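You operate a simulated robot arm through the tools that you are given. There is no shell and no other tool.

You run a simulated robot arm. Do the job below in one go: nothing can be reset, and whatever is moved stays where it is left.

JOB
Put things in order on the top of the window bench. At the end: the yellow sponge stands where the yellow brush stood; the red maroon felt block from the top of the window bench stands on top of the grey wheel; the green pad is on the brown carton (marked "CORD"); the yellow brush stands where the red maroon felt block stood; whatever was shut is shut again. Leave all else as you found it, and nothing knocked over.

Only the result counts: the job must be done as asked and must still hold three seconds after the hand-in. Knocking over, shifting, dropping, spilling or breaking anything else fails it.

ROBOT AND FRAMES
A 7-joint arm with a two-finger parallel gripper, fixed in place. Base frame: the origin is at the foot of the arm, x ahead of it, y to its left, z up; the work surface is at about z = 0. Lengths are in mm, angles in degrees, forces in N, time in s.
With the tool pointing down near the work surface it reaches from about 220 to 580 mm from the base axis. Its first joint turns from -66.0 to 66.0 degrees. Payload 2.5 kg.
The TCP is the grasp point between the finger pads, 23 mm short of the fingertips. In the tool frame z runs along the fingers and y along their closing line. The gripper opens to 94 mm. The fingers are 38 mm wide and 10 mm thick; the gripper's body (54 by 96 mm) begins 39 mm behind the TCP.
Orientation is that of the tool frame in the base frame, as a unit quaternion [w, x, y, z]. With the fingers straight down and closing along the base's y, the tool's x points along the base's -x, its y along +y and its z along -z.

CONTROLS
- The arm moves only by the tool apply_moves. Its argument "increments" is a list of rows, each an object (a shift or turn left out is 0, a gripper value left out holds the last) with "xyz": the shift along the tool's x, y, z in units of 50 mm (1.0 is 50 mm), a list of three; "dr": the turn, a rotation vector about the tool's x, y, z in units of 6 degrees (1.0 is 6 degrees), a list of three; "jaw": the finger opening in mm, from 0 to 94. In form: [{"xyz": [x, y, z], "dr": [wx, wy, wz], "jaw": jaw}, ...]. A call has 1 to 20 rows; each row shifts and turns the commanded pose from where the row before left it, along the tool's axes as they then stand. A call with a number of a shift or a turn outside -1 to 1 is refused whole. Each row takes 0.2 s and may step no farther than 50 mm and 8.6 degrees from the row before; otherwise, or with a gripper value out of range, the whole call is refused. Where a pose cannot be reached the arm comes as near as it can. A force on the tool above 40 N (or 10 N above the force at the start of the call, whichever is more), or a blocked arm, ends the call early, and 0.2 s more pass. The fingers move at their own pace (about 108 mm/s each) and stop on an object; they squeeze with about 42 N. The grip force told is the motor's: it shows also when the fingers shut on nothing. Time passes only in rows, and 0.2 s behind the last, so rows that do not move let the fingers close. It gives the time, the measured TCP pose, the force on the tool (base axes), the opening and the grip force at its end, in the units of the frame above (readings bear some noise), with the torque about the TCP (base axes, N m) and any sound that the robot's microphone picked up.
- Cameras (640 x 400 px; columns grow to the right, rows downward): "scene" is fixed at [123.8, -401, 549.7]; the picture's right is [0.89, -0.45, 0.00], its down [-0.25, -0.50, -0.83] and it looks along [0.37, 0.74, -0.56] (base axes); focal length 315 px, centre (320, 200). "wrist" rides on the gripper at [86, 16, -74] in the tool frame; the picture's right is [-0.18, 0.98, 0.00], its down [-0.58, -0.11, -0.81] and it looks along [-0.79, -0.15, 0.59] (tool axes); focal length 243 px, centre (320, 200). There is no depth. A picture from a camera that has moved, and an enlarged one, comes with that camera's place and axes in the base frame and with its lens. The place of the scene camera against the robot may be out by one fixed shift of up to 18 mm in any direction.
- grab_frame(camera): a new picture of that camera. No time passes.
- zoom(camera, box): a new picture of the part [left, top, right, bottom] of that camera's present view, enlarged. No time passes.
- finish_job(): hands the job in; it is judged then, once.

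Nothing tells you positions but the pictures and the camera data. Unless the task says otherwise, let go and move clear before handing in.

The tools are called after ">>>" as name(argument=value, ...) on one line, values as JSON. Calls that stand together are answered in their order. apply_moves: Moves the arm, as the interface text tells. Its arguments: {"type":"object","properties":{"increments":{"type":"array"}},"required":["increments"]} The other tools are called the same way: grab_frame (camera) takes a picture; zoom (camera, box) takes an enlarged picture of a part of a camera's view; finish_job () hands the job in.

At the start:

```text
time: 0.0
ee_pos: [405.6, -51.8, 311.6]
orientation: [0.0, 0.0, 1.0, 0.0]
ft_force: [0.2, -0.1, -0.1]
wrist_torque: [0.01, -0.01, 0.01]
gripper_width: 94.1
grip_force: 0.1
```

scene: 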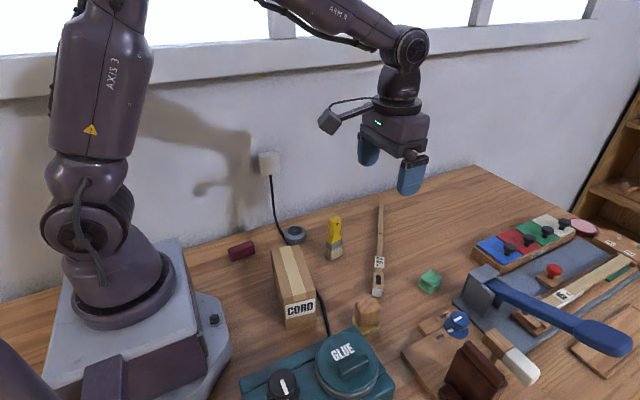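
wrist: 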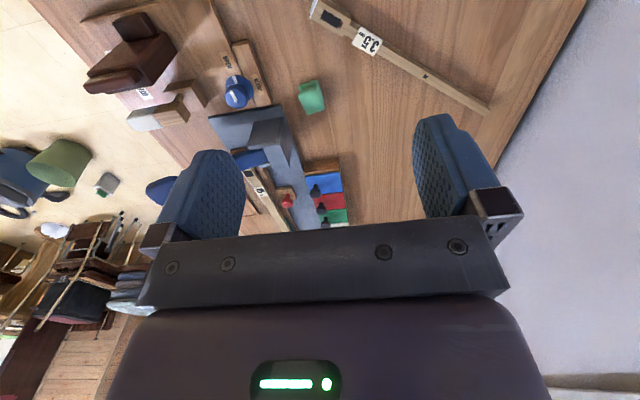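

I see a bench with a carton marked CORD, a yellow brush, a maroon block, a grey round thing at the wall, a green pad and various other tools. I'll look closer before moving.

>>> zoom(camera="scene", box=[200, 180, 400, 305])

>>> zoom(camera="scene", box=[220, 280, 412, 400])

>>> zoom(camera="scene", box=[400, 200, 640, 350])

>>> zoom(camera="scene", box=[380, 280, 572, 400])

>>> zoom(camera="wrist", box=[80, 0, 400, 200])

```text
3.20 times, centred on (300, 242) of scene
camera zoom: at [123.8, -401.0, 549.7], right [0.89, -0.45, 0.0], down [-0.25, -0.5, -0.83], along [0.37, 0.74, -0.56], focal length 1008 px, centre (384, 64)
```

zoom: 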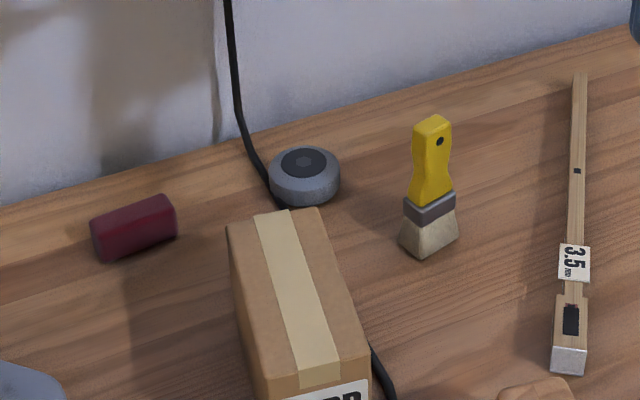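

```text
3.33 times, centred on (316, 340) of scene
camera zoom: at [123.8, -401.0, 549.7], right [0.89, -0.45, 0.0], down [-0.25, -0.5, -0.83], along [0.37, 0.74, -0.56], focal length 1050 px, centre (333, -267)
```

zoom: 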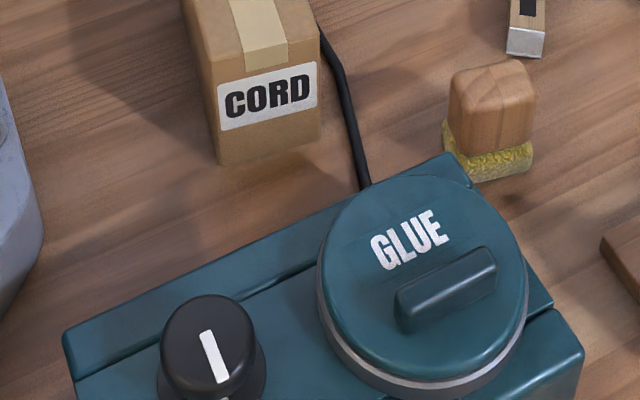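

```text
2.67 times, centred on (520, 275) of scene
camera zoom: at [123.8, -401.0, 549.7], right [0.89, -0.45, 0.0], down [-0.25, -0.5, -0.83], along [0.37, 0.74, -0.56], focal length 840 px, centre (-213, 0)
```

zoom: 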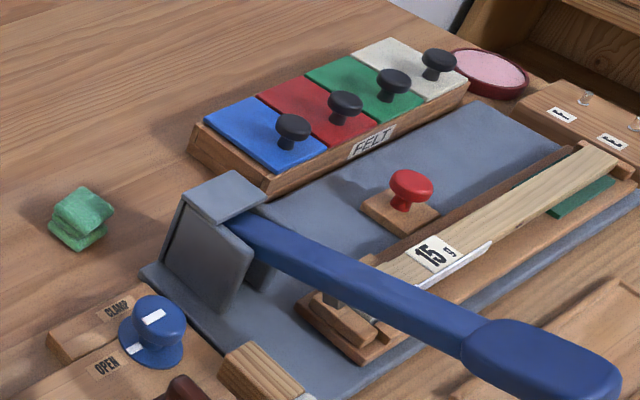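

```text
3.33 times, centred on (476, 340) of scene
camera zoom: at [123.8, -401.0, 549.7], right [0.89, -0.45, 0.0], down [-0.25, -0.5, -0.83], along [0.37, 0.74, -0.56], focal length 1050 px, centre (-200, -267)
```

zoom: 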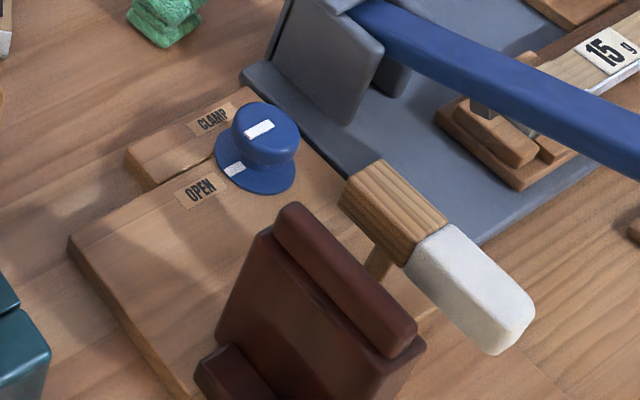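

```text
2.00 times, centred on (240, 100) of wrist
camera zoom: at [319.4, -35.5, 385.8], right [0.18, 0.98, 0.0], down [0.58, -0.11, 0.81], along [0.79, -0.15, -0.59], focal length 485 px, centre (480, 400)
```

zoom: 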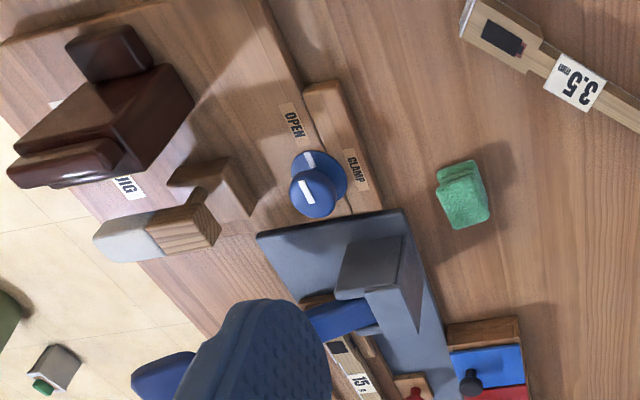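

The maroon block is lying near the wall at about (208, 194), the grey wheel at about (349, 195), and the brush upright near (410, 92). The sponge is near (369, -113), the pad near (550, -94), and the carton is centred near (270, 20). Next I'll turn the wrist camera toward the wall to get a second view and check these.

>>> apply_moves(increments=[{"xyz": [0.678, 0.359, 0.408]}, {"xyz": [0.678, 0.359, 0.408]}, {"xyz": [0.678, 0.359, 0.408]}, {"xyz": [0.678, 0.359, 0.408]}, {"dr": [0, 0, -1]}, {"dr": [0, 0, -1]}, {"dr": [0, 0, -1]}, {"dr": [0, 0, -1]}, {"dr": [0, 0, -1]}, {"dr": [0, 0, -1]}, {"dr": [0, 0, -1]}, {"dr": [0, 0, -1]}, {"dr": [0, 0, -1]}, {"dr": [0, 0, -1]}, {"dr": [0, 0, -1]}, {"dr": [0, 0, -1]}, {"dr": [0, 0, -1]}, {"dr": [0, 0, -1]}, {"dr": [0, 0, -1]}])

>>> grab_frame(camera="wrist")

>>> grab_frame(camera="scene")

```text
time: 4.0
ee_pos: [270.6, 19.1, 230.1]
orientation: [0.0, 0.709, -0.706, 0.0]
ft_force: [0.6, 0.2, -0.8]
wrist_torque: [0.0, 0.06, 0.0]
gripper_width: 94.1
grip_force: 0.1
```

```text
taken
camera wrist: at [254.2, -67.0, 303.8], right [-0.98, 0.18, 0.0], down [0.11, 0.58, 0.81], along [0.15, 0.79, -0.59], focal length 243 px, centre (320, 200)
```

wrist: 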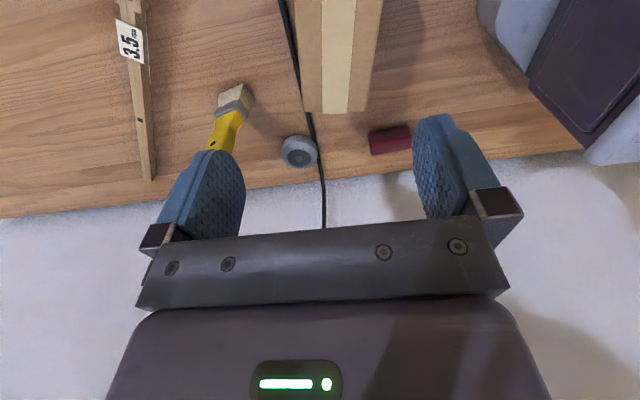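

```text
taken
```

scene: 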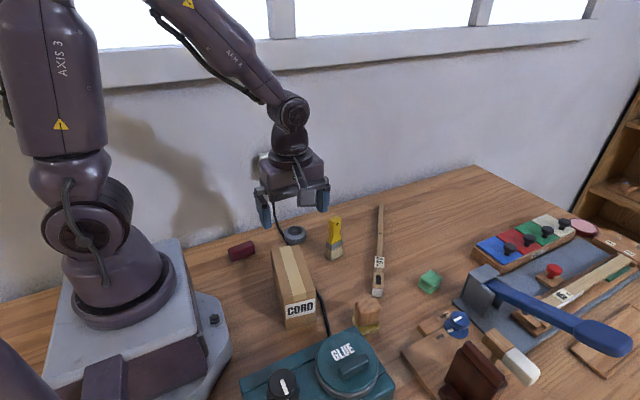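

The wrist camera now shows the maroon block, wheel, cord, brush and the back of the carton. I'll zoom in to measure each.

>>> zoom(camera="wrist", box=[190, 70, 430, 220])

>>> zoom(camera="wrist", box=[270, 100, 430, 200])

```text
2.67 times, centred on (310, 145) of wrist
camera zoom: at [254.2, -67.0, 303.8], right [-0.98, 0.18, 0.0], down [0.11, 0.58, 0.81], along [0.15, 0.79, -0.59], focal length 647 px, centre (347, 347)
```

zoom: 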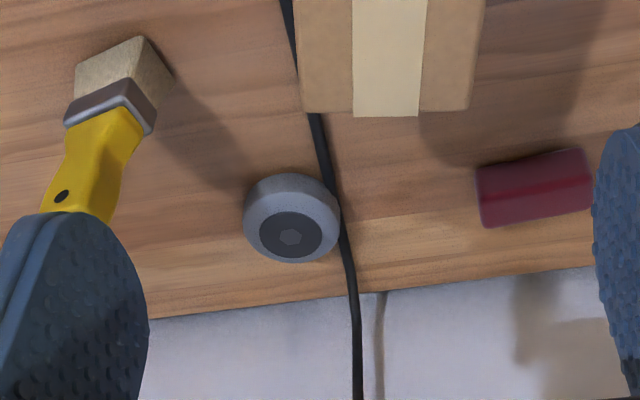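

```text
4.00 times, centred on (350, 150) of wrist
camera zoom: at [254.2, -67.0, 303.8], right [-0.98, 0.18, 0.0], down [0.11, 0.58, 0.81], along [0.15, 0.79, -0.59], focal length 970 px, centre (200, 400)
```

zoom: 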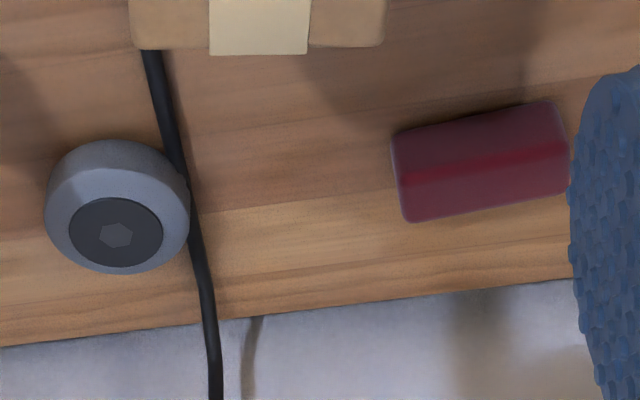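

The block measures about 59 mm long and lies almost along x, centred near (196, 192). The wheel is a flat disc about 57 mm across near (337, 192). I'll move above the block for a closer look.

>>> apply_moves(increments=[{"xyz": [-0.684, 0.3, 0.32]}, {"xyz": [-0.684, 0.3, 0.32]}, {"xyz": [-0.684, 0.3, 0.32]}, {"xyz": [-0.684, 0.3, 0.32]}, {"xyz": [-0.684, 0.3, 0.32]}])

>>> grab_frame(camera="wrist")

>>> grab_frame(camera="scene")

```text
time: 5.2
ee_pos: [194.4, 191.1, 149.3]
orientation: [0.001, 0.707, -0.707, 0.0]
ft_force: [0.2, 0.6, 0.2]
wrist_torque: [-0.02, 0.02, -0.01]
gripper_width: 94.0
grip_force: 0.1
```

```text
taken
camera wrist: at [176.8, 104.8, 223.8], right [-0.98, 0.18, 0.0], down [0.11, 0.58, 0.81], along [0.15, 0.79, -0.59], focal length 243 px, centre (320, 200)
```

wrist: 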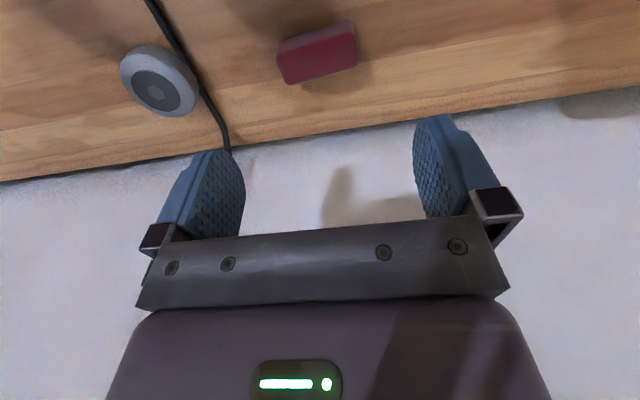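

```text
taken
```

scene: 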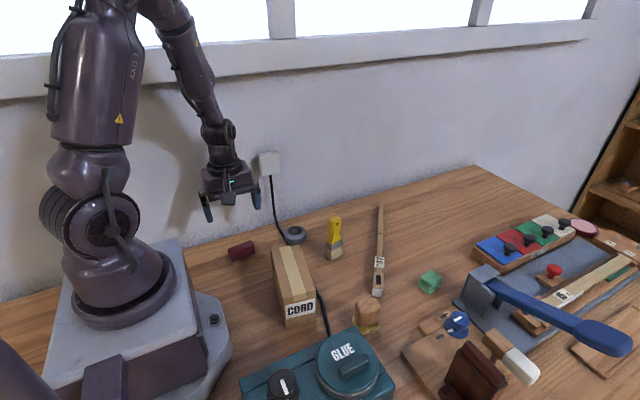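

>>> zoom(camera="wrist", box=[100, 0, 420, 200])

>>> zoom(camera="wrist", box=[250, 0, 410, 100])

>>> zoom(camera="wrist", box=[90, 20, 250, 120])

```text
2.00 times, centred on (260, 100) of wrist
camera zoom: at [176.8, 104.8, 223.8], right [-0.98, 0.18, 0.0], down [0.11, 0.58, 0.81], along [0.15, 0.79, -0.59], focal length 485 px, centre (440, 400)
```

zoom: 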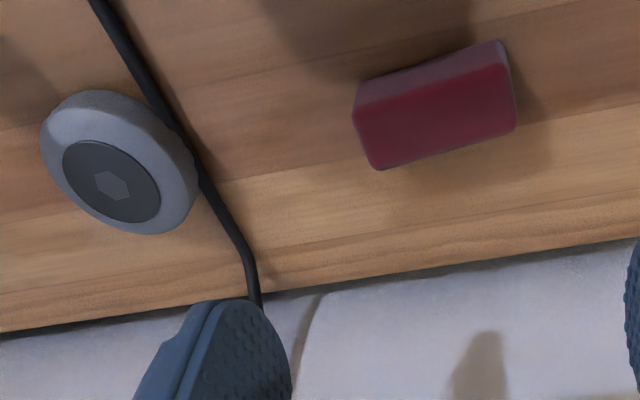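

```text
4.00 times, centred on (330, 50) of wrist
camera zoom: at [176.8, 104.8, 223.8], right [-0.98, 0.18, 0.0], down [0.11, 0.58, 0.81], along [0.15, 0.79, -0.59], focal length 970 px, centre (280, 800)
```

zoom: 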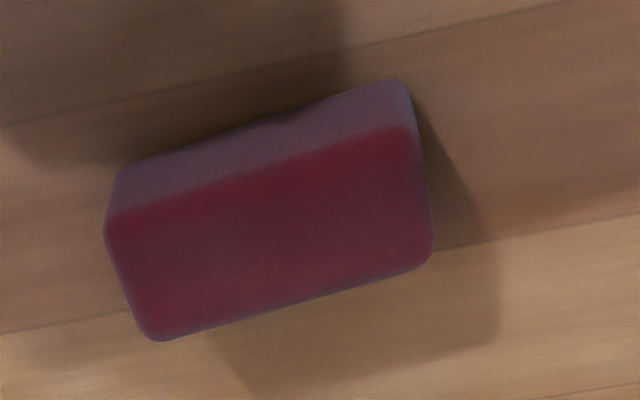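

```text
4.00 times, centred on (170, 70) of wrist
camera zoom: at [176.8, 104.8, 223.8], right [-0.98, 0.18, 0.0], down [0.11, 0.58, 0.81], along [0.15, 0.79, -0.59], focal length 970 px, centre (920, 720)
```

zoom: 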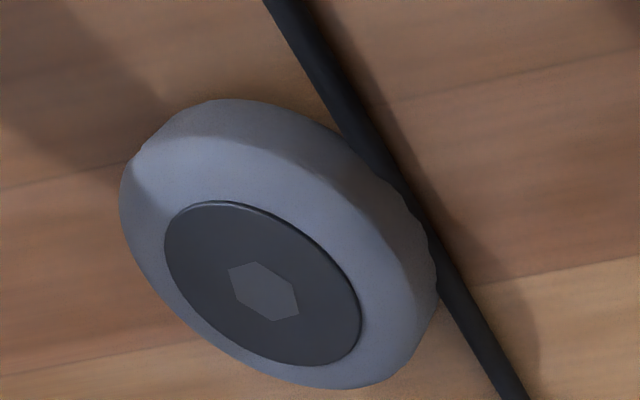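

The block centre works out to (195.5, 190), turned about 5° and 26 mm tall. The wheel top is at about z = 25, centred at (337, 191). I'll turn to match, come down over the block ends and check before closing.

>>> apply_moves(increments=[{"xyz": [0.016, -0.022, 0], "dr": [0, 0, -0.83]}, {"xyz": [0, 0, 0.8]}, {"xyz": [0, 0, 0.8]}, {"xyz": [0, 0, 0.3]}])

>>> grab_frame(camera="wrist")

>>> zoom(camera="scene", box=[160, 180, 320, 280])

```text
time: 6.2
ee_pos: [195.0, 190.8, 53.6]
orientation: [0.0, 0.737, -0.675, 0.0]
ft_force: [-0.3, 0.1, 0.2]
wrist_torque: [0.0, 0.01, 0.0]
gripper_width: 94.1
grip_force: 0.1
```

```text
taken
camera wrist: at [186.4, 104.3, 128.6], right [-1.0, 0.1, 0.0], down [0.06, 0.59, 0.81], along [0.08, 0.8, -0.59], focal length 243 px, centre (320, 200)
```

wrist: 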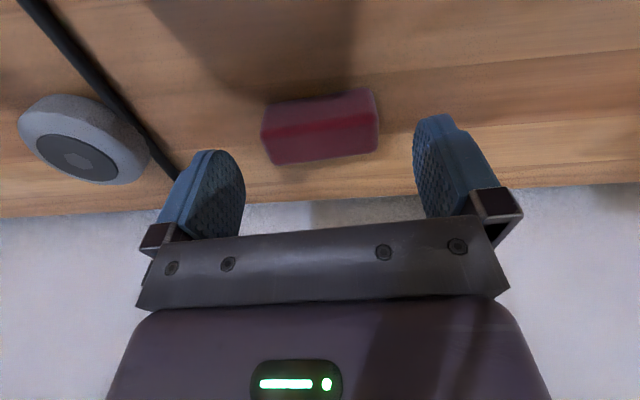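

```text
4.00 times, centred on (240, 230) of scene
camera zoom: at [123.8, -401.0, 549.7], right [0.89, -0.45, 0.0], down [-0.25, -0.5, -0.83], along [0.37, 0.74, -0.56], focal length 1259 px, centre (640, 80)
```

zoom: 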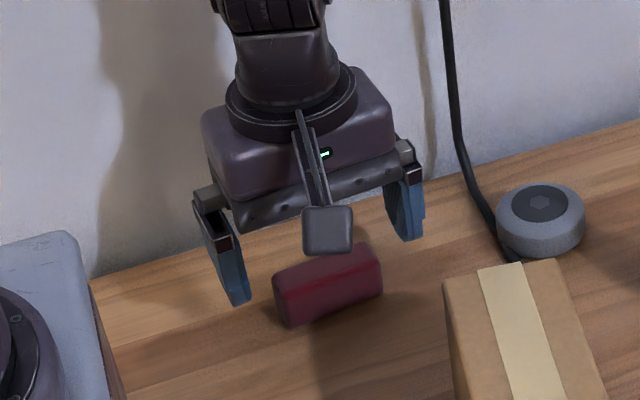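

The block is centred between the fingers. I'll go down the last 27 mm and close.

>>> apply_moves(increments=[{"xyz": [0, 0, 0.3]}, {"xyz": [0, 0, 0.24]}, {"jaw": 40}, {"jaw": 40}, {"jaw": 40}, {"jaw": 40}])

>>> grab_frame(camera="wrist")

```text
time: 7.6
ee_pos: [195.9, 191.2, 26.5]
orientation: [0.0, 0.737, -0.676, 0.0]
ft_force: [0.6, 0.2, 0.3]
wrist_torque: [-0.02, -0.03, 0.01]
gripper_width: 60.6
grip_force: 42.3
```

```text
taken
camera wrist: at [186.8, 103.1, 101.4], right [-1.0, 0.1, 0.0], down [0.06, 0.59, 0.81], along [0.08, 0.8, -0.59], focal length 243 px, centre (320, 200)
```

wrist: 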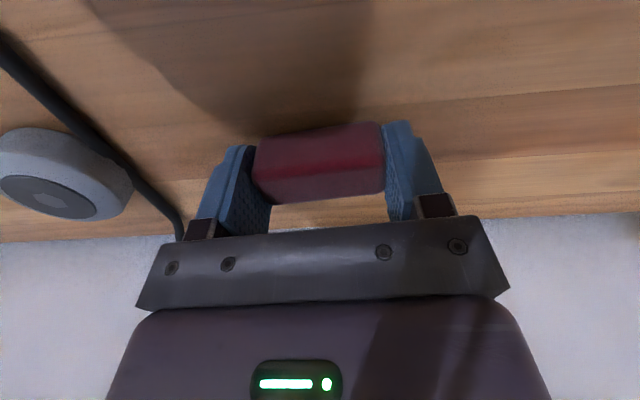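

The block is held at a 60.6 mm opening. I'll lift it and carry it to above the wheel at (337, 191).

>>> apply_moves(increments=[{"xyz": [0, 0, -0.5]}, {"xyz": [0, 0, -0.7]}, {"xyz": [0, 0, -0.5]}, {"xyz": [0.06, -0.7, 0]}, {"xyz": [0.06, -0.7, 0]}, {"xyz": [0.06, -0.7, 0]}, {"xyz": [0.06, -0.72, 0]}, {}])

>>> grab_frame(camera="wrist")

>>> zoom(camera="scene", box=[220, 160, 380, 260])

```text
time: 9.4
ee_pos: [338.3, 190.6, 111.9]
orientation: [0.001, 0.738, -0.675, 0.0]
ft_force: [-1.0, 0.8, 0.0]
wrist_torque: [-0.02, 0.01, 0.02]
gripper_width: 60.6
grip_force: 41.8
```

```text
taken
camera wrist: at [330.0, 102.9, 188.1], right [-1.0, 0.1, 0.0], down [0.06, 0.59, 0.81], along [0.08, 0.8, -0.59], focal length 243 px, centre (320, 200)
```

wrist: 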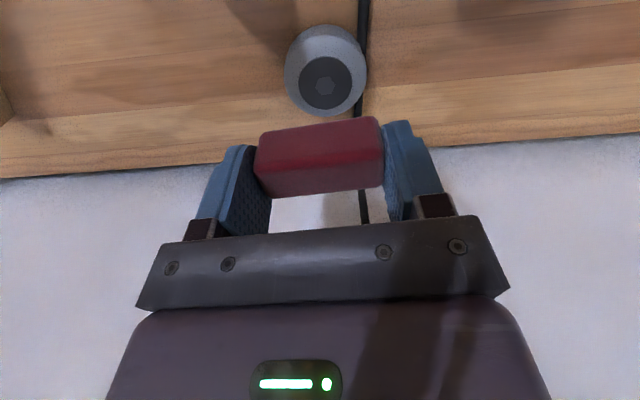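

```text
4.00 times, centred on (300, 210) of scene
camera zoom: at [123.8, -401.0, 549.7], right [0.89, -0.45, 0.0], down [-0.25, -0.5, -0.83], along [0.37, 0.74, -0.56], focal length 1259 px, centre (400, 160)
```

zoom: 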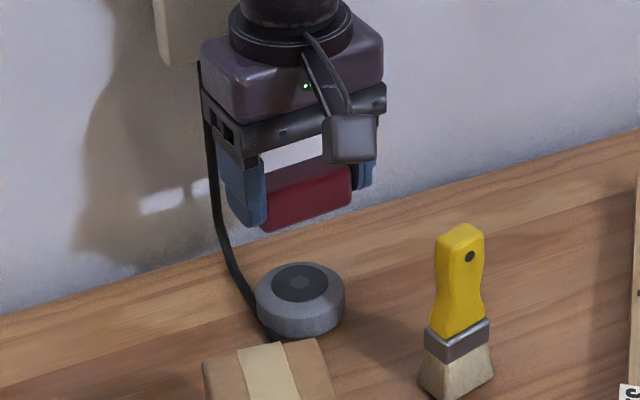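

The wheel hub reads at (335, 190), so I'm nearly above it. I'll lower to just over the wheel and check the gap.

>>> apply_moves(increments=[{"xyz": [0, 0.04, 0.4]}, {"xyz": [0, 0, 0.4]}, {"xyz": [0, 0, 0.3]}, {}])

>>> grab_frame(camera="wrist")

>>> zoom(camera="scene", box=[240, 190, 352, 260])

```text
time: 10.4
ee_pos: [336.0, 191.0, 56.5]
orientation: [0.0, 0.737, -0.675, 0.0]
ft_force: [-1.9, -1.8, 3.9]
wrist_torque: [-0.01, 0.05, -0.01]
gripper_width: 60.9
grip_force: 41.7
```

```text
taken
camera wrist: at [327.4, 103.4, 132.7], right [-1.0, 0.1, 0.0], down [0.06, 0.59, 0.81], along [0.08, 0.8, -0.59], focal length 243 px, centre (320, 200)
```

wrist: 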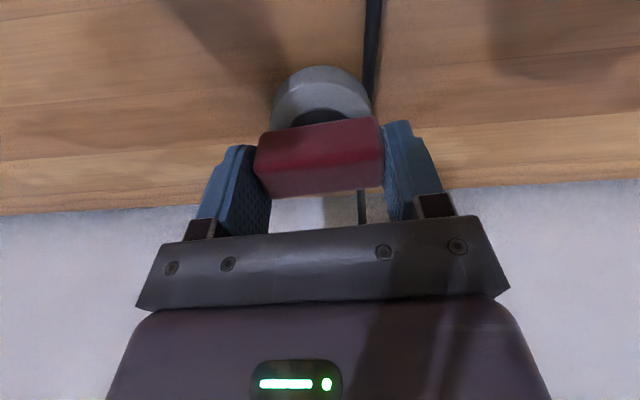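

```text
5.71 times, centred on (296, 225) of scene
camera zoom: at [123.7, -401.0, 549.7], right [0.89, -0.45, 0.0], down [-0.25, -0.5, -0.83], along [0.37, 0.74, -0.56], focal length 1799 px, centre (457, 57)
```

zoom: 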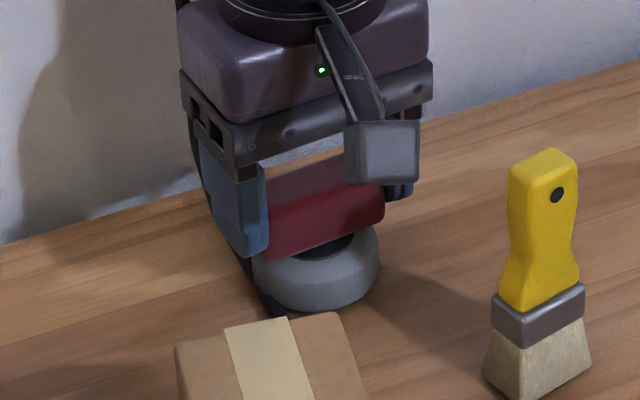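

A small upward force (about 4 N) suggests the block has just reached the wheel. I'll go down in small steps to confirm.

>>> apply_moves(increments=[{"xyz": [0, 0, 0.02]}, {}])

```text
time: 11.0
ee_pos: [336.1, 190.3, 57.4]
orientation: [-0.001, 0.737, -0.675, 0.001]
ft_force: [-0.8, -0.1, 10.7]
wrist_torque: [-0.03, 0.06, 0.0]
gripper_width: 61.0
grip_force: 42.0
```

Contact is confirmed, so the wheel top is nearer z = 30. I'll lift 3 mm, shift slightly to centre the block on the wheel, and set it down again.

>>> apply_moves(increments=[{"xyz": [0, 0, -0.06]}, {"xyz": [0.027, 0.032, 0]}, {}, {"xyz": [0, 0, 0.03]}, {}])

```text
time: 12.2
ee_pos: [334.7, 189.0, 58.5]
orientation: [0.0, 0.737, -0.676, 0.0]
ft_force: [-0.6, -0.5, 1.8]
wrist_torque: [0.0, 0.03, -0.02]
gripper_width: 60.9
grip_force: 42.0
```

The force is light again. I'll settle one more millimetre, then open gently.

>>> apply_moves(increments=[{"xyz": [0, 0, 0.015]}, {}, {"jaw": 66}, {}, {"jaw": 84}, {}])

>>> grab_frame(camera="wrist")

>>> zoom(camera="scene", box=[240, 190, 352, 260])

```text
time: 13.6
ee_pos: [334.8, 189.0, 57.6]
orientation: [-0.001, 0.737, -0.675, 0.0]
ft_force: [-0.6, 1.0, -0.9]
wrist_torque: [0.0, -0.03, -0.04]
gripper_width: 84.2
grip_force: 0.0
```

```text
taken
camera wrist: at [325.8, 101.2, 131.6], right [-1.0, 0.1, 0.0], down [0.06, 0.59, 0.81], along [0.08, 0.8, -0.59], focal length 243 px, centre (320, 200)
```

wrist: 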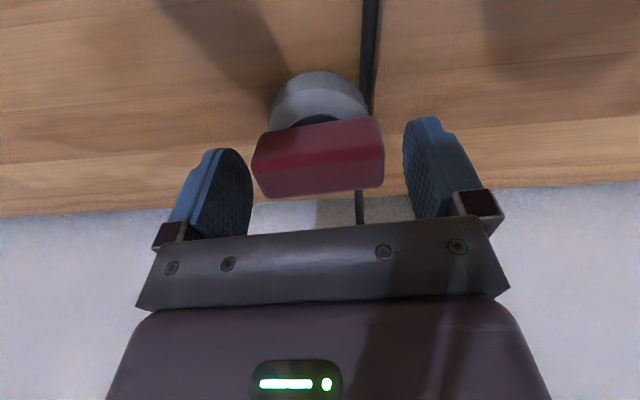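

```text
5.71 times, centred on (296, 225) of scene
camera zoom: at [123.8, -401.0, 549.7], right [0.89, -0.45, 0.0], down [-0.25, -0.5, -0.83], along [0.37, 0.74, -0.56], focal length 1799 px, centre (457, 57)
```

zoom: 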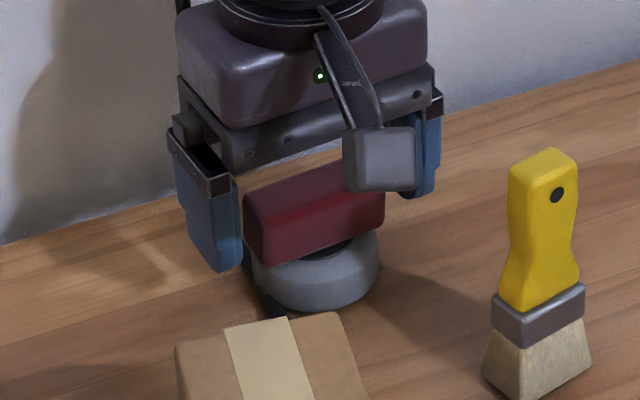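

The maroon block is standing on the wheel. I'll lift straight up, then back off and turn so the wrist camera faces the brush.

>>> apply_moves(increments=[{"xyz": [0, 0, -0.5]}, {"xyz": [0, 0, -0.95]}, {"xyz": [0, 0, -0.95], "jaw": 94}, {"xyz": [0.753, 0.097, -0.4]}, {"xyz": [0.753, 0.097, 0]}, {"xyz": [0.753, 0.097, 0]}, {"dr": [0, 0, 1]}, {"dr": [0, 0, 1]}, {"dr": [0, 0, 1]}, {"dr": [0, 0, 1]}, {"dr": [0, 0, 1]}, {"dr": [0, 0, 1]}, {"dr": [0, 0, 1]}, {"dr": [0, 0, 1]}, {"dr": [0, 0, 1]}, {"dr": [0, 0, 1]}, {"dr": [0, 0, 1]}, {"dr": [0, 0, 1]}, {"dr": [0, 0, 1]}, {"dr": [0, 0, 0.83]}])

>>> grab_frame(camera="wrist")

>>> grab_frame(camera="scene")

```text
time: 17.8
ee_pos: [330.1, 74.5, 196.6]
orientation: [0.0, -0.103, 0.995, 0.0]
ft_force: [-0.6, 0.0, -0.4]
wrist_torque: [0.01, 0.02, 0.02]
gripper_width: 94.2
grip_force: 0.0
```

```text
taken
camera wrist: at [241.5, 73.1, 271.8], right [-0.02, 1.0, 0.0], down [0.59, 0.01, 0.81], along [0.81, 0.02, -0.59], focal length 243 px, centre (320, 200)
```

wrist: 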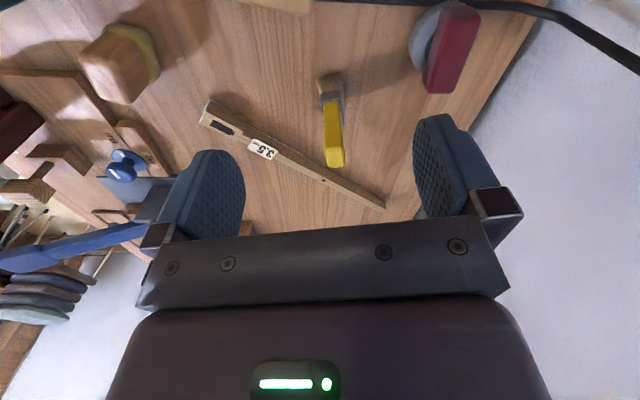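

```text
taken
```

scene: 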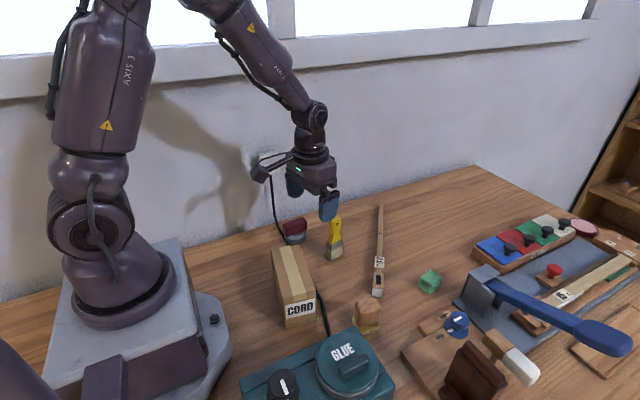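

The brush is upright in clear view, with the sponge at upper left. I'll zoom in on the brush, the sponge and the block on the wheel.

>>> zoom(camera="wrist", box=[270, 60, 398, 180])

>>> zoom(camera="wrist", box=[40, 0, 240, 125])

>>> zoom(camera="wrist", box=[360, 0, 520, 100])

```text
3.33 times, centred on (334, 120) of wrist
camera zoom: at [241.5, 73.1, 271.8], right [-0.02, 1.0, 0.0], down [0.59, 0.01, 0.81], along [0.81, 0.02, -0.59], focal length 809 px, centre (273, 467)
```

zoom: 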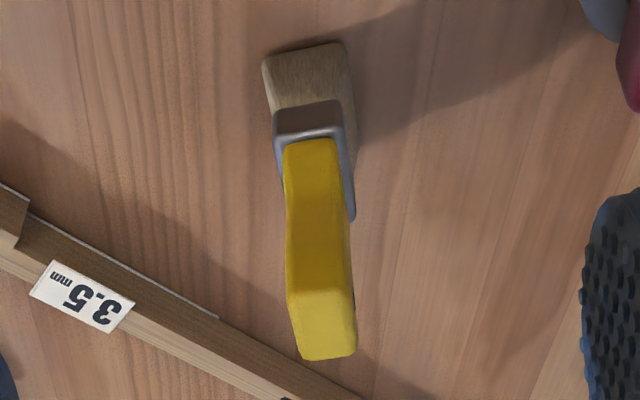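

```text
3.20 times, centred on (140, 62) of wrist
camera zoom: at [241.5, 73.1, 271.8], right [-0.02, 1.0, 0.0], down [0.59, 0.01, 0.81], along [0.81, 0.02, -0.59], focal length 776 px, centre (896, 640)
```

zoom: 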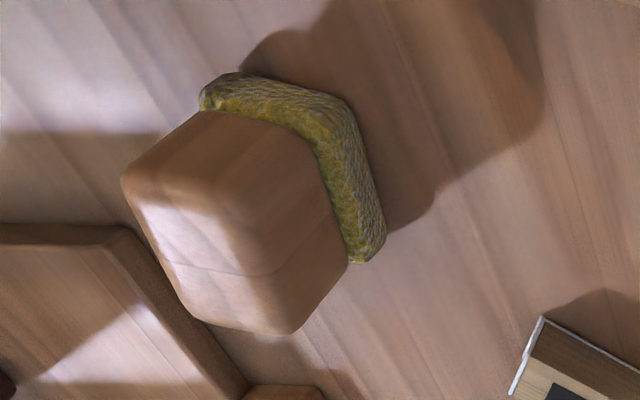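

```text
4.00 times, centred on (440, 50) of wrist
camera zoom: at [241.5, 73.1, 271.8], right [-0.02, 1.0, 0.0], down [0.59, 0.01, 0.81], along [0.81, 0.02, -0.59], focal length 970 px, centre (-160, 800)
```

zoom: 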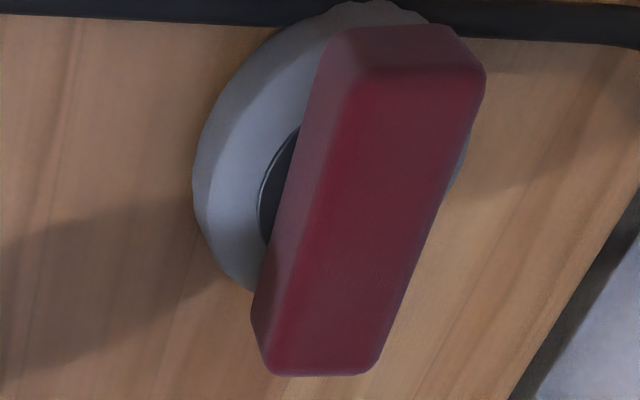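

The brush axis is at about (393, 89.5), its top near z = 113, and its wide side is turned about 13°. The sponge has a wooden part on top that I'll inspect later. I'll move above the brush and check alignment before going down.

>>> apply_moves(increments=[{"xyz": [-0.65, 0.018, 0], "dr": [0, 0, -0.15]}, {"xyz": [-0.645, 0.017, 0]}, {"xyz": [0, 0, 0.7]}, {}])

>>> grab_frame(camera="wrist")

>>> zoom(camera="scene", box=[260, 160, 400, 260])

```text
time: 18.8
ee_pos: [393.0, 91.5, 162.9]
orientation: [-0.001, -0.113, 0.994, 0.0]
ft_force: [-0.2, -0.1, -0.6]
wrist_torque: [0.01, 0.01, -0.03]
gripper_width: 94.0
grip_force: 0.1
```

```text
taken
camera wrist: at [304.8, 87.4, 238.3], right [-0.04, 1.0, 0.0], down [0.59, 0.02, 0.81], along [0.81, 0.03, -0.59], focal length 243 px, centre (320, 200)
```

wrist: 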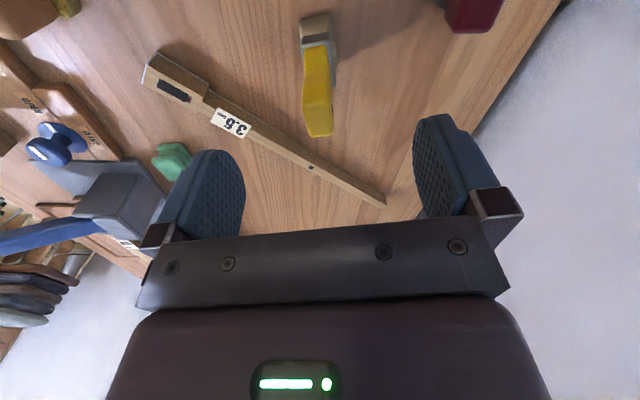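

```text
4.00 times, centred on (330, 210) of scene
camera zoom: at [123.8, -401.0, 549.7], right [0.89, -0.45, 0.0], down [-0.25, -0.5, -0.83], along [0.37, 0.74, -0.56], focal length 1259 px, centre (280, 160)
```

zoom: 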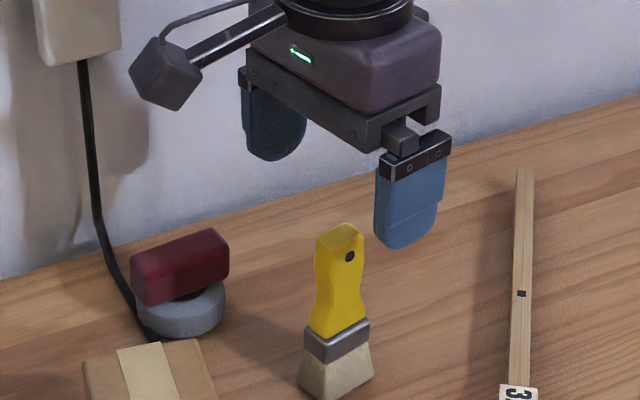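

>>> zoom(camera="wrist", box=[256, 0, 384, 150])

```text
2.67 times, centred on (320, 75) of wrist
camera zoom: at [304.8, 87.4, 238.3], right [-0.04, 1.0, 0.0], down [0.59, 0.02, 0.81], along [0.81, 0.03, -0.59], focal length 647 px, centre (320, 533)
```

zoom: 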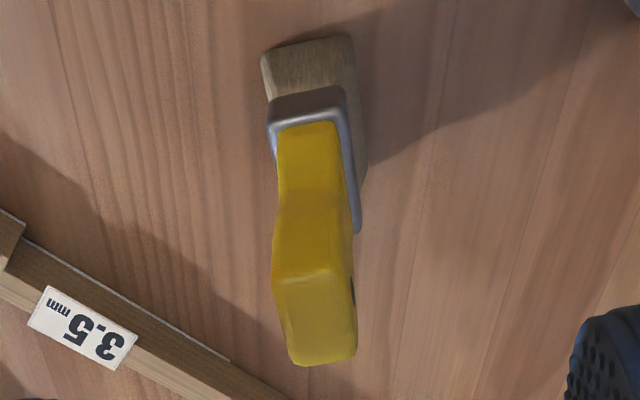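

Two views agree on the brush axis at (394, 89.8). I'll correct by about 1.5 mm, go down to handle height with the jaws partly closed, and check.

>>> apply_moves(increments=[{"xyz": [-0.019, -0.035, 0], "jaw": 60}, {}, {"xyz": [0, 0, 0.5]}, {"xyz": [0, 0, 0.5]}, {"xyz": [0, 0, 0.54]}, {"jaw": 36}])

>>> grab_frame(camera="wrist")

>>> zoom(camera="scene", box=[260, 160, 400, 260])

```text
time: 20.2
ee_pos: [393.4, 89.8, 85.8]
orientation: [0.0, -0.112, 0.994, -0.001]
ft_force: [0.1, 0.3, -0.1]
wrist_torque: [-0.01, -0.04, -0.01]
gripper_width: 35.7
grip_force: 0.1
```

```text
taken
camera wrist: at [305.0, 86.9, 161.2], right [-0.04, 1.0, 0.0], down [0.59, 0.02, 0.81], along [0.81, 0.03, -0.59], focal length 243 px, centre (320, 200)
```

wrist: 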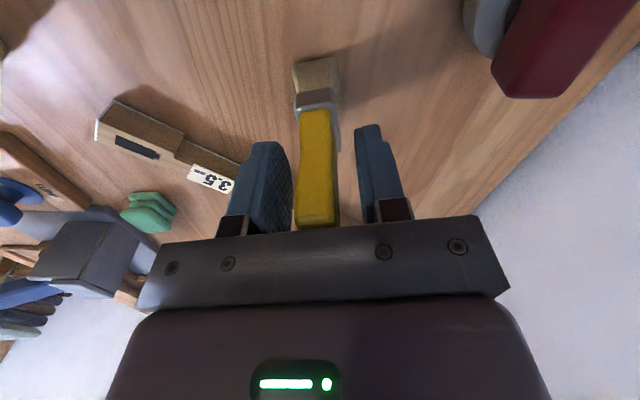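

```text
4.00 times, centred on (330, 210) of scene
camera zoom: at [123.8, -401.0, 549.7], right [0.89, -0.45, 0.0], down [-0.25, -0.5, -0.83], along [0.37, 0.74, -0.56], focal length 1259 px, centre (280, 160)
```

zoom: 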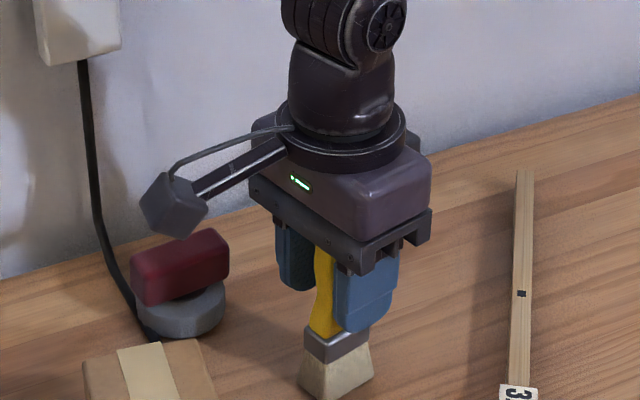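

The brush is centred between the fingers to within a millimetre. I'll close and lift it straight up.

>>> apply_moves(increments=[{"jaw": 5}, {"jaw": 5}, {"jaw": 5}])

>>> apply_moves(increments=[{"xyz": [0, 0, -0.3]}, {"xyz": [0, 0, -0.6]}, {"xyz": [0, 0, -0.8]}, {"xyz": [0, 0, -0.8]}, {}])

>>> grab_frame(camera="wrist")

>>> grab_frame(camera="scene")

```text
time: 21.0
ee_pos: [391.8, 90.2, 87.3]
orientation: [0.001, -0.112, 0.994, 0.0]
ft_force: [0.1, 0.5, -0.8]
wrist_torque: [0.01, -0.01, 0.02]
gripper_width: 16.7
grip_force: 42.2
```

```text
time: 22.2
ee_pos: [394.2, 91.6, 211.4]
orientation: [0.001, -0.112, 0.994, 0.0]
ft_force: [0.5, 0.1, -0.4]
wrist_torque: [0.02, -0.03, 0.04]
gripper_width: 16.5
grip_force: 42.0
```

```text
taken
camera wrist: at [305.4, 87.4, 285.7], right [-0.04, 1.0, 0.0], down [0.59, 0.02, 0.81], along [0.81, 0.03, -0.59], focal length 243 px, centre (320, 200)
```

wrist: 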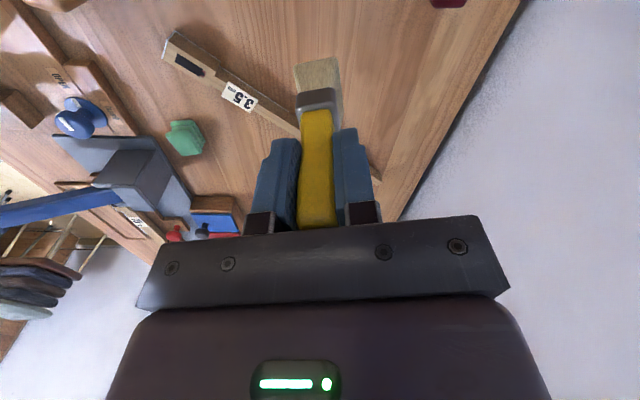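

```text
taken
```

scene: 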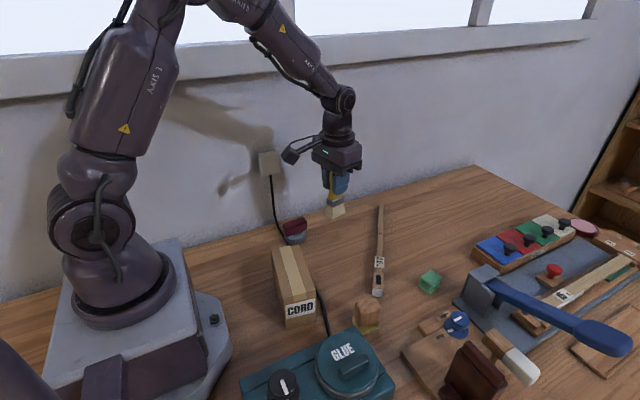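

The brush is held upright. I'll carry it to above the maroon block's old place at (195.5, 190.5).

>>> apply_moves(increments=[{"xyz": [0.4, 0.35, 0]}, {"xyz": [0.682, 0.567, 0]}, {"xyz": [0.682, 0.567, 0]}, {"xyz": [0.682, 0.567, 0]}, {"xyz": [0.6, 0.5, 0]}, {"xyz": [0.364, 0.285, 0]}, {}, {}])

>>> grab_frame(camera="wrist")

>>> grab_frame(camera="scene")

```text
time: 24.0
ee_pos: [195.7, 190.6, 209.2]
orientation: [0.0, -0.112, 0.994, 0.0]
ft_force: [-0.2, -0.4, -1.3]
wrist_torque: [-0.04, -0.01, -0.01]
gripper_width: 16.8
grip_force: 42.1
```

```text
taken
camera wrist: at [107.5, 186.7, 283.5], right [-0.04, 1.0, 0.0], down [0.59, 0.02, 0.81], along [0.81, 0.03, -0.59], focal length 243 px, centre (320, 200)
```

wrist: 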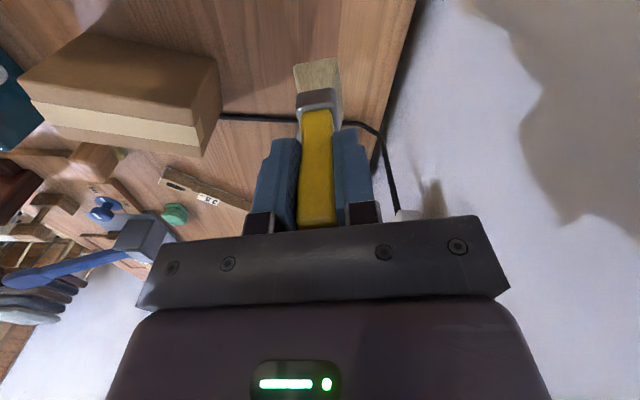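

```text
taken
```

scene: 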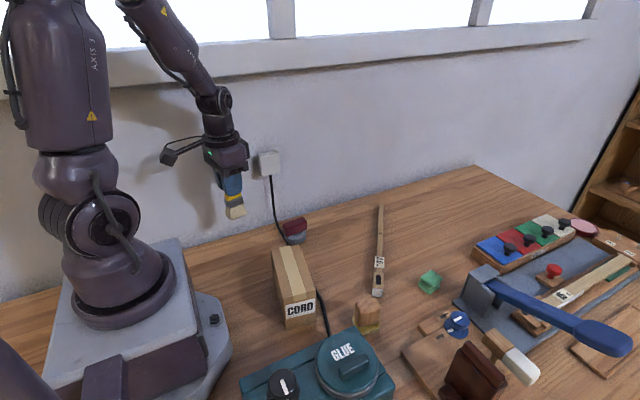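

It's positioned over the old block spot. I'll lower it to about 3 mm above the bench.

>>> apply_moves(increments=[{"xyz": [0, 0, 0.8]}, {"xyz": [0, 0, 0.8]}, {"xyz": [0, 0, 0.6]}, {"xyz": [0, 0, 0.24]}, {}, {}])

>>> apply_moves(increments=[{"xyz": [0, 0, 0.03]}, {}, {}])

>>> zoom(camera="scene", box=[160, 160, 320, 280])

```text
time: 25.4
ee_pos: [193.8, 190.6, 88.2]
orientation: [-0.001, -0.113, 0.994, 0.001]
ft_force: [-0.3, 0.1, -0.8]
wrist_torque: [-0.04, 0.0, 0.0]
gripper_width: 16.4
grip_force: 41.9
```

```text
time: 26.2
ee_pos: [194.9, 189.1, 86.2]
orientation: [0.0, -0.112, 0.994, 0.0]
ft_force: [0.0, 0.7, -0.4]
wrist_torque: [0.01, 0.02, 0.01]
gripper_width: 16.8
grip_force: 41.9
```

```text
3.33 times, centred on (240, 220) of scene
camera zoom: at [123.8, -401.0, 549.7], right [0.89, -0.45, 0.0], down [-0.25, -0.5, -0.83], along [0.37, 0.74, -0.56], focal length 1050 px, centre (587, 133)
```

zoom: 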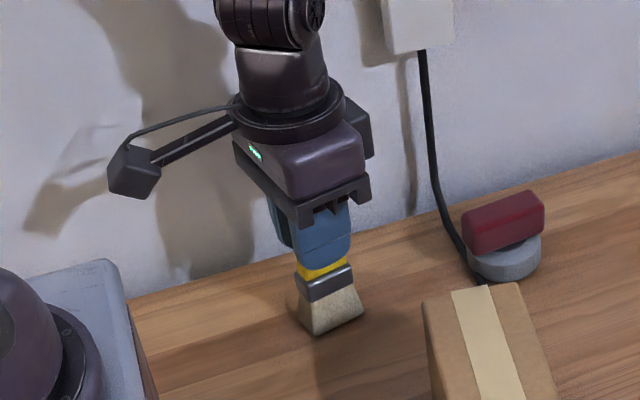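

Nearly down, with no contact force yet. I'll go on by half-millimetre steps until it touches.

>>> apply_moves(increments=[{"xyz": [0, 0, 0.015]}, {}])

>>> apply_moves(increments=[{"xyz": [0, 0, 0.012]}, {}])

```text
time: 26.8
ee_pos: [194.6, 190.0, 87.4]
orientation: [0.002, -0.112, 0.994, 0.002]
ft_force: [-2.7, 1.1, 16.9]
wrist_torque: [0.04, 0.24, 0.01]
gripper_width: 16.4
grip_force: 42.0
```

```text
time: 27.4
ee_pos: [195.4, 190.2, 85.5]
orientation: [0.001, -0.114, 0.994, 0.001]
ft_force: [-6.6, 2.0, 39.5]
wrist_torque: [0.13, 0.14, 0.01]
gripper_width: 16.7
grip_force: 42.0
```

It's firmly on the bench, with a bit too much pressure. I'll ease up 0.9 mm and then release.

>>> apply_moves(increments=[{"xyz": [0, 0, -0.019]}, {}, {}])

```text
time: 28.2
ee_pos: [196.8, 189.2, 84.8]
orientation: [0.001, -0.111, 0.994, 0.0]
ft_force: [1.1, 0.8, 3.4]
wrist_torque: [0.11, -0.14, 0.01]
gripper_width: 16.5
grip_force: 41.8
```

>>> apply_moves(increments=[{"jaw": 22}, {}, {"jaw": 50}, {}, {}])

>>> grab_frame(camera="wrist")

>>> zoom(camera="scene", box=[160, 160, 320, 280])

```text
time: 29.4
ee_pos: [195.8, 190.2, 86.0]
orientation: [0.0, -0.113, 0.994, 0.0]
ft_force: [0.1, 0.0, -0.3]
wrist_torque: [-0.01, -0.03, -0.02]
gripper_width: 50.2
grip_force: 0.1
```

```text
taken
camera wrist: at [107.6, 185.9, 160.9], right [-0.04, 1.0, 0.0], down [0.59, 0.02, 0.81], along [0.81, 0.03, -0.59], focal length 243 px, centre (320, 200)
```

wrist: 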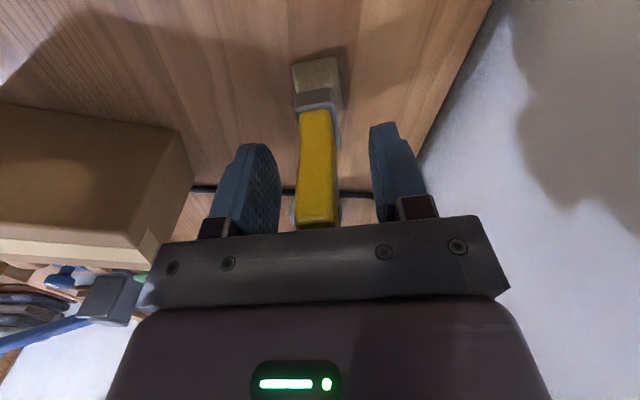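

```text
3.33 times, centred on (240, 220) of scene
camera zoom: at [123.8, -401.0, 549.7], right [0.89, -0.45, 0.0], down [-0.25, -0.5, -0.83], along [0.37, 0.74, -0.56], focal length 1050 px, centre (587, 133)
```

zoom: 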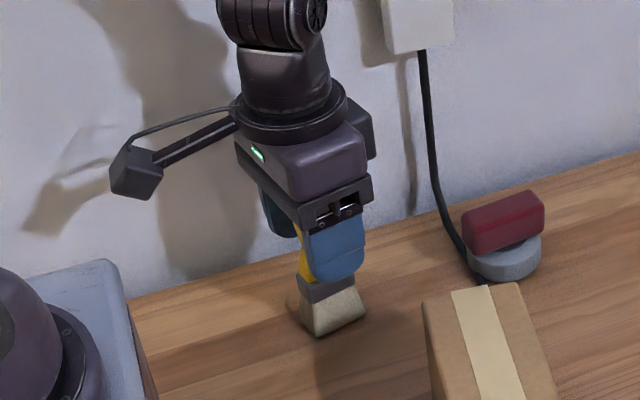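

The brush is standing free. I'll rise clear, then move to look at the sponge.

>>> apply_moves(increments=[{"xyz": [0, 0, -0.4]}, {"xyz": [0, 0, -0.8]}, {"xyz": [0, 0, -0.9]}, {"xyz": [0, 0, -0.75], "jaw": 94}, {"xyz": [-0.075, -0.883, 0]}, {"xyz": [-0.075, -0.883, 0]}, {"xyz": [-0.075, -0.883, 0]}, {"xyz": [-0.075, -0.883, 0]}, {"xyz": [-0.075, -0.883, 0]}, {"xyz": [-0.075, -0.883, 0]}, {"xyz": [-0.075, -0.883, 0]}, {}])

>>> grab_frame(camera="wrist")

>>> grab_frame(camera="scene")

>>> zoom(camera="wrist", box=[210, 20, 402, 140])

```text
time: 32.0
ee_pos: [290.1, -105.5, 226.5]
orientation: [0.0, -0.113, 0.994, 0.0]
ft_force: [0.1, -0.2, 0.4]
wrist_torque: [0.03, -0.01, -0.02]
gripper_width: 94.1
grip_force: 0.1
```

```text
taken
camera wrist: at [203.0, -109.1, 301.2], right [-0.04, 1.0, 0.0], down [0.59, 0.02, 0.81], along [0.81, 0.03, -0.59], focal length 243 px, centre (320, 200)
```

wrist: 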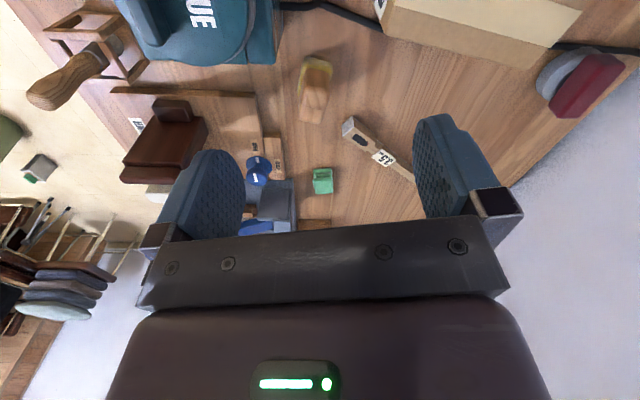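

```text
taken
```

scene: 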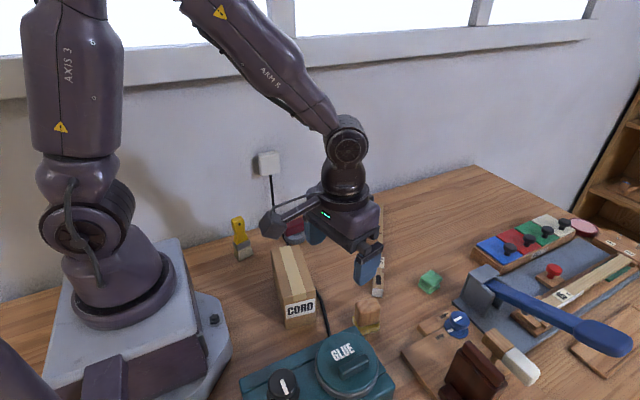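

```text
3.33 times, centred on (306, 80) of wrist
camera zoom: at [203.0, -109.1, 301.2], right [-0.04, 1.0, 0.0], down [0.59, 0.02, 0.81], along [0.81, 0.03, -0.59], focal length 809 px, centre (367, 600)
```

zoom: 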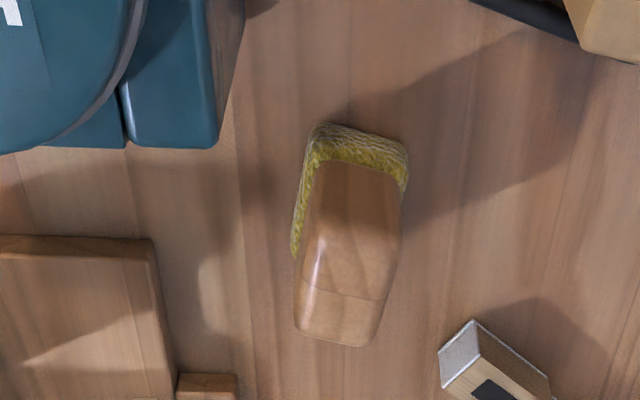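

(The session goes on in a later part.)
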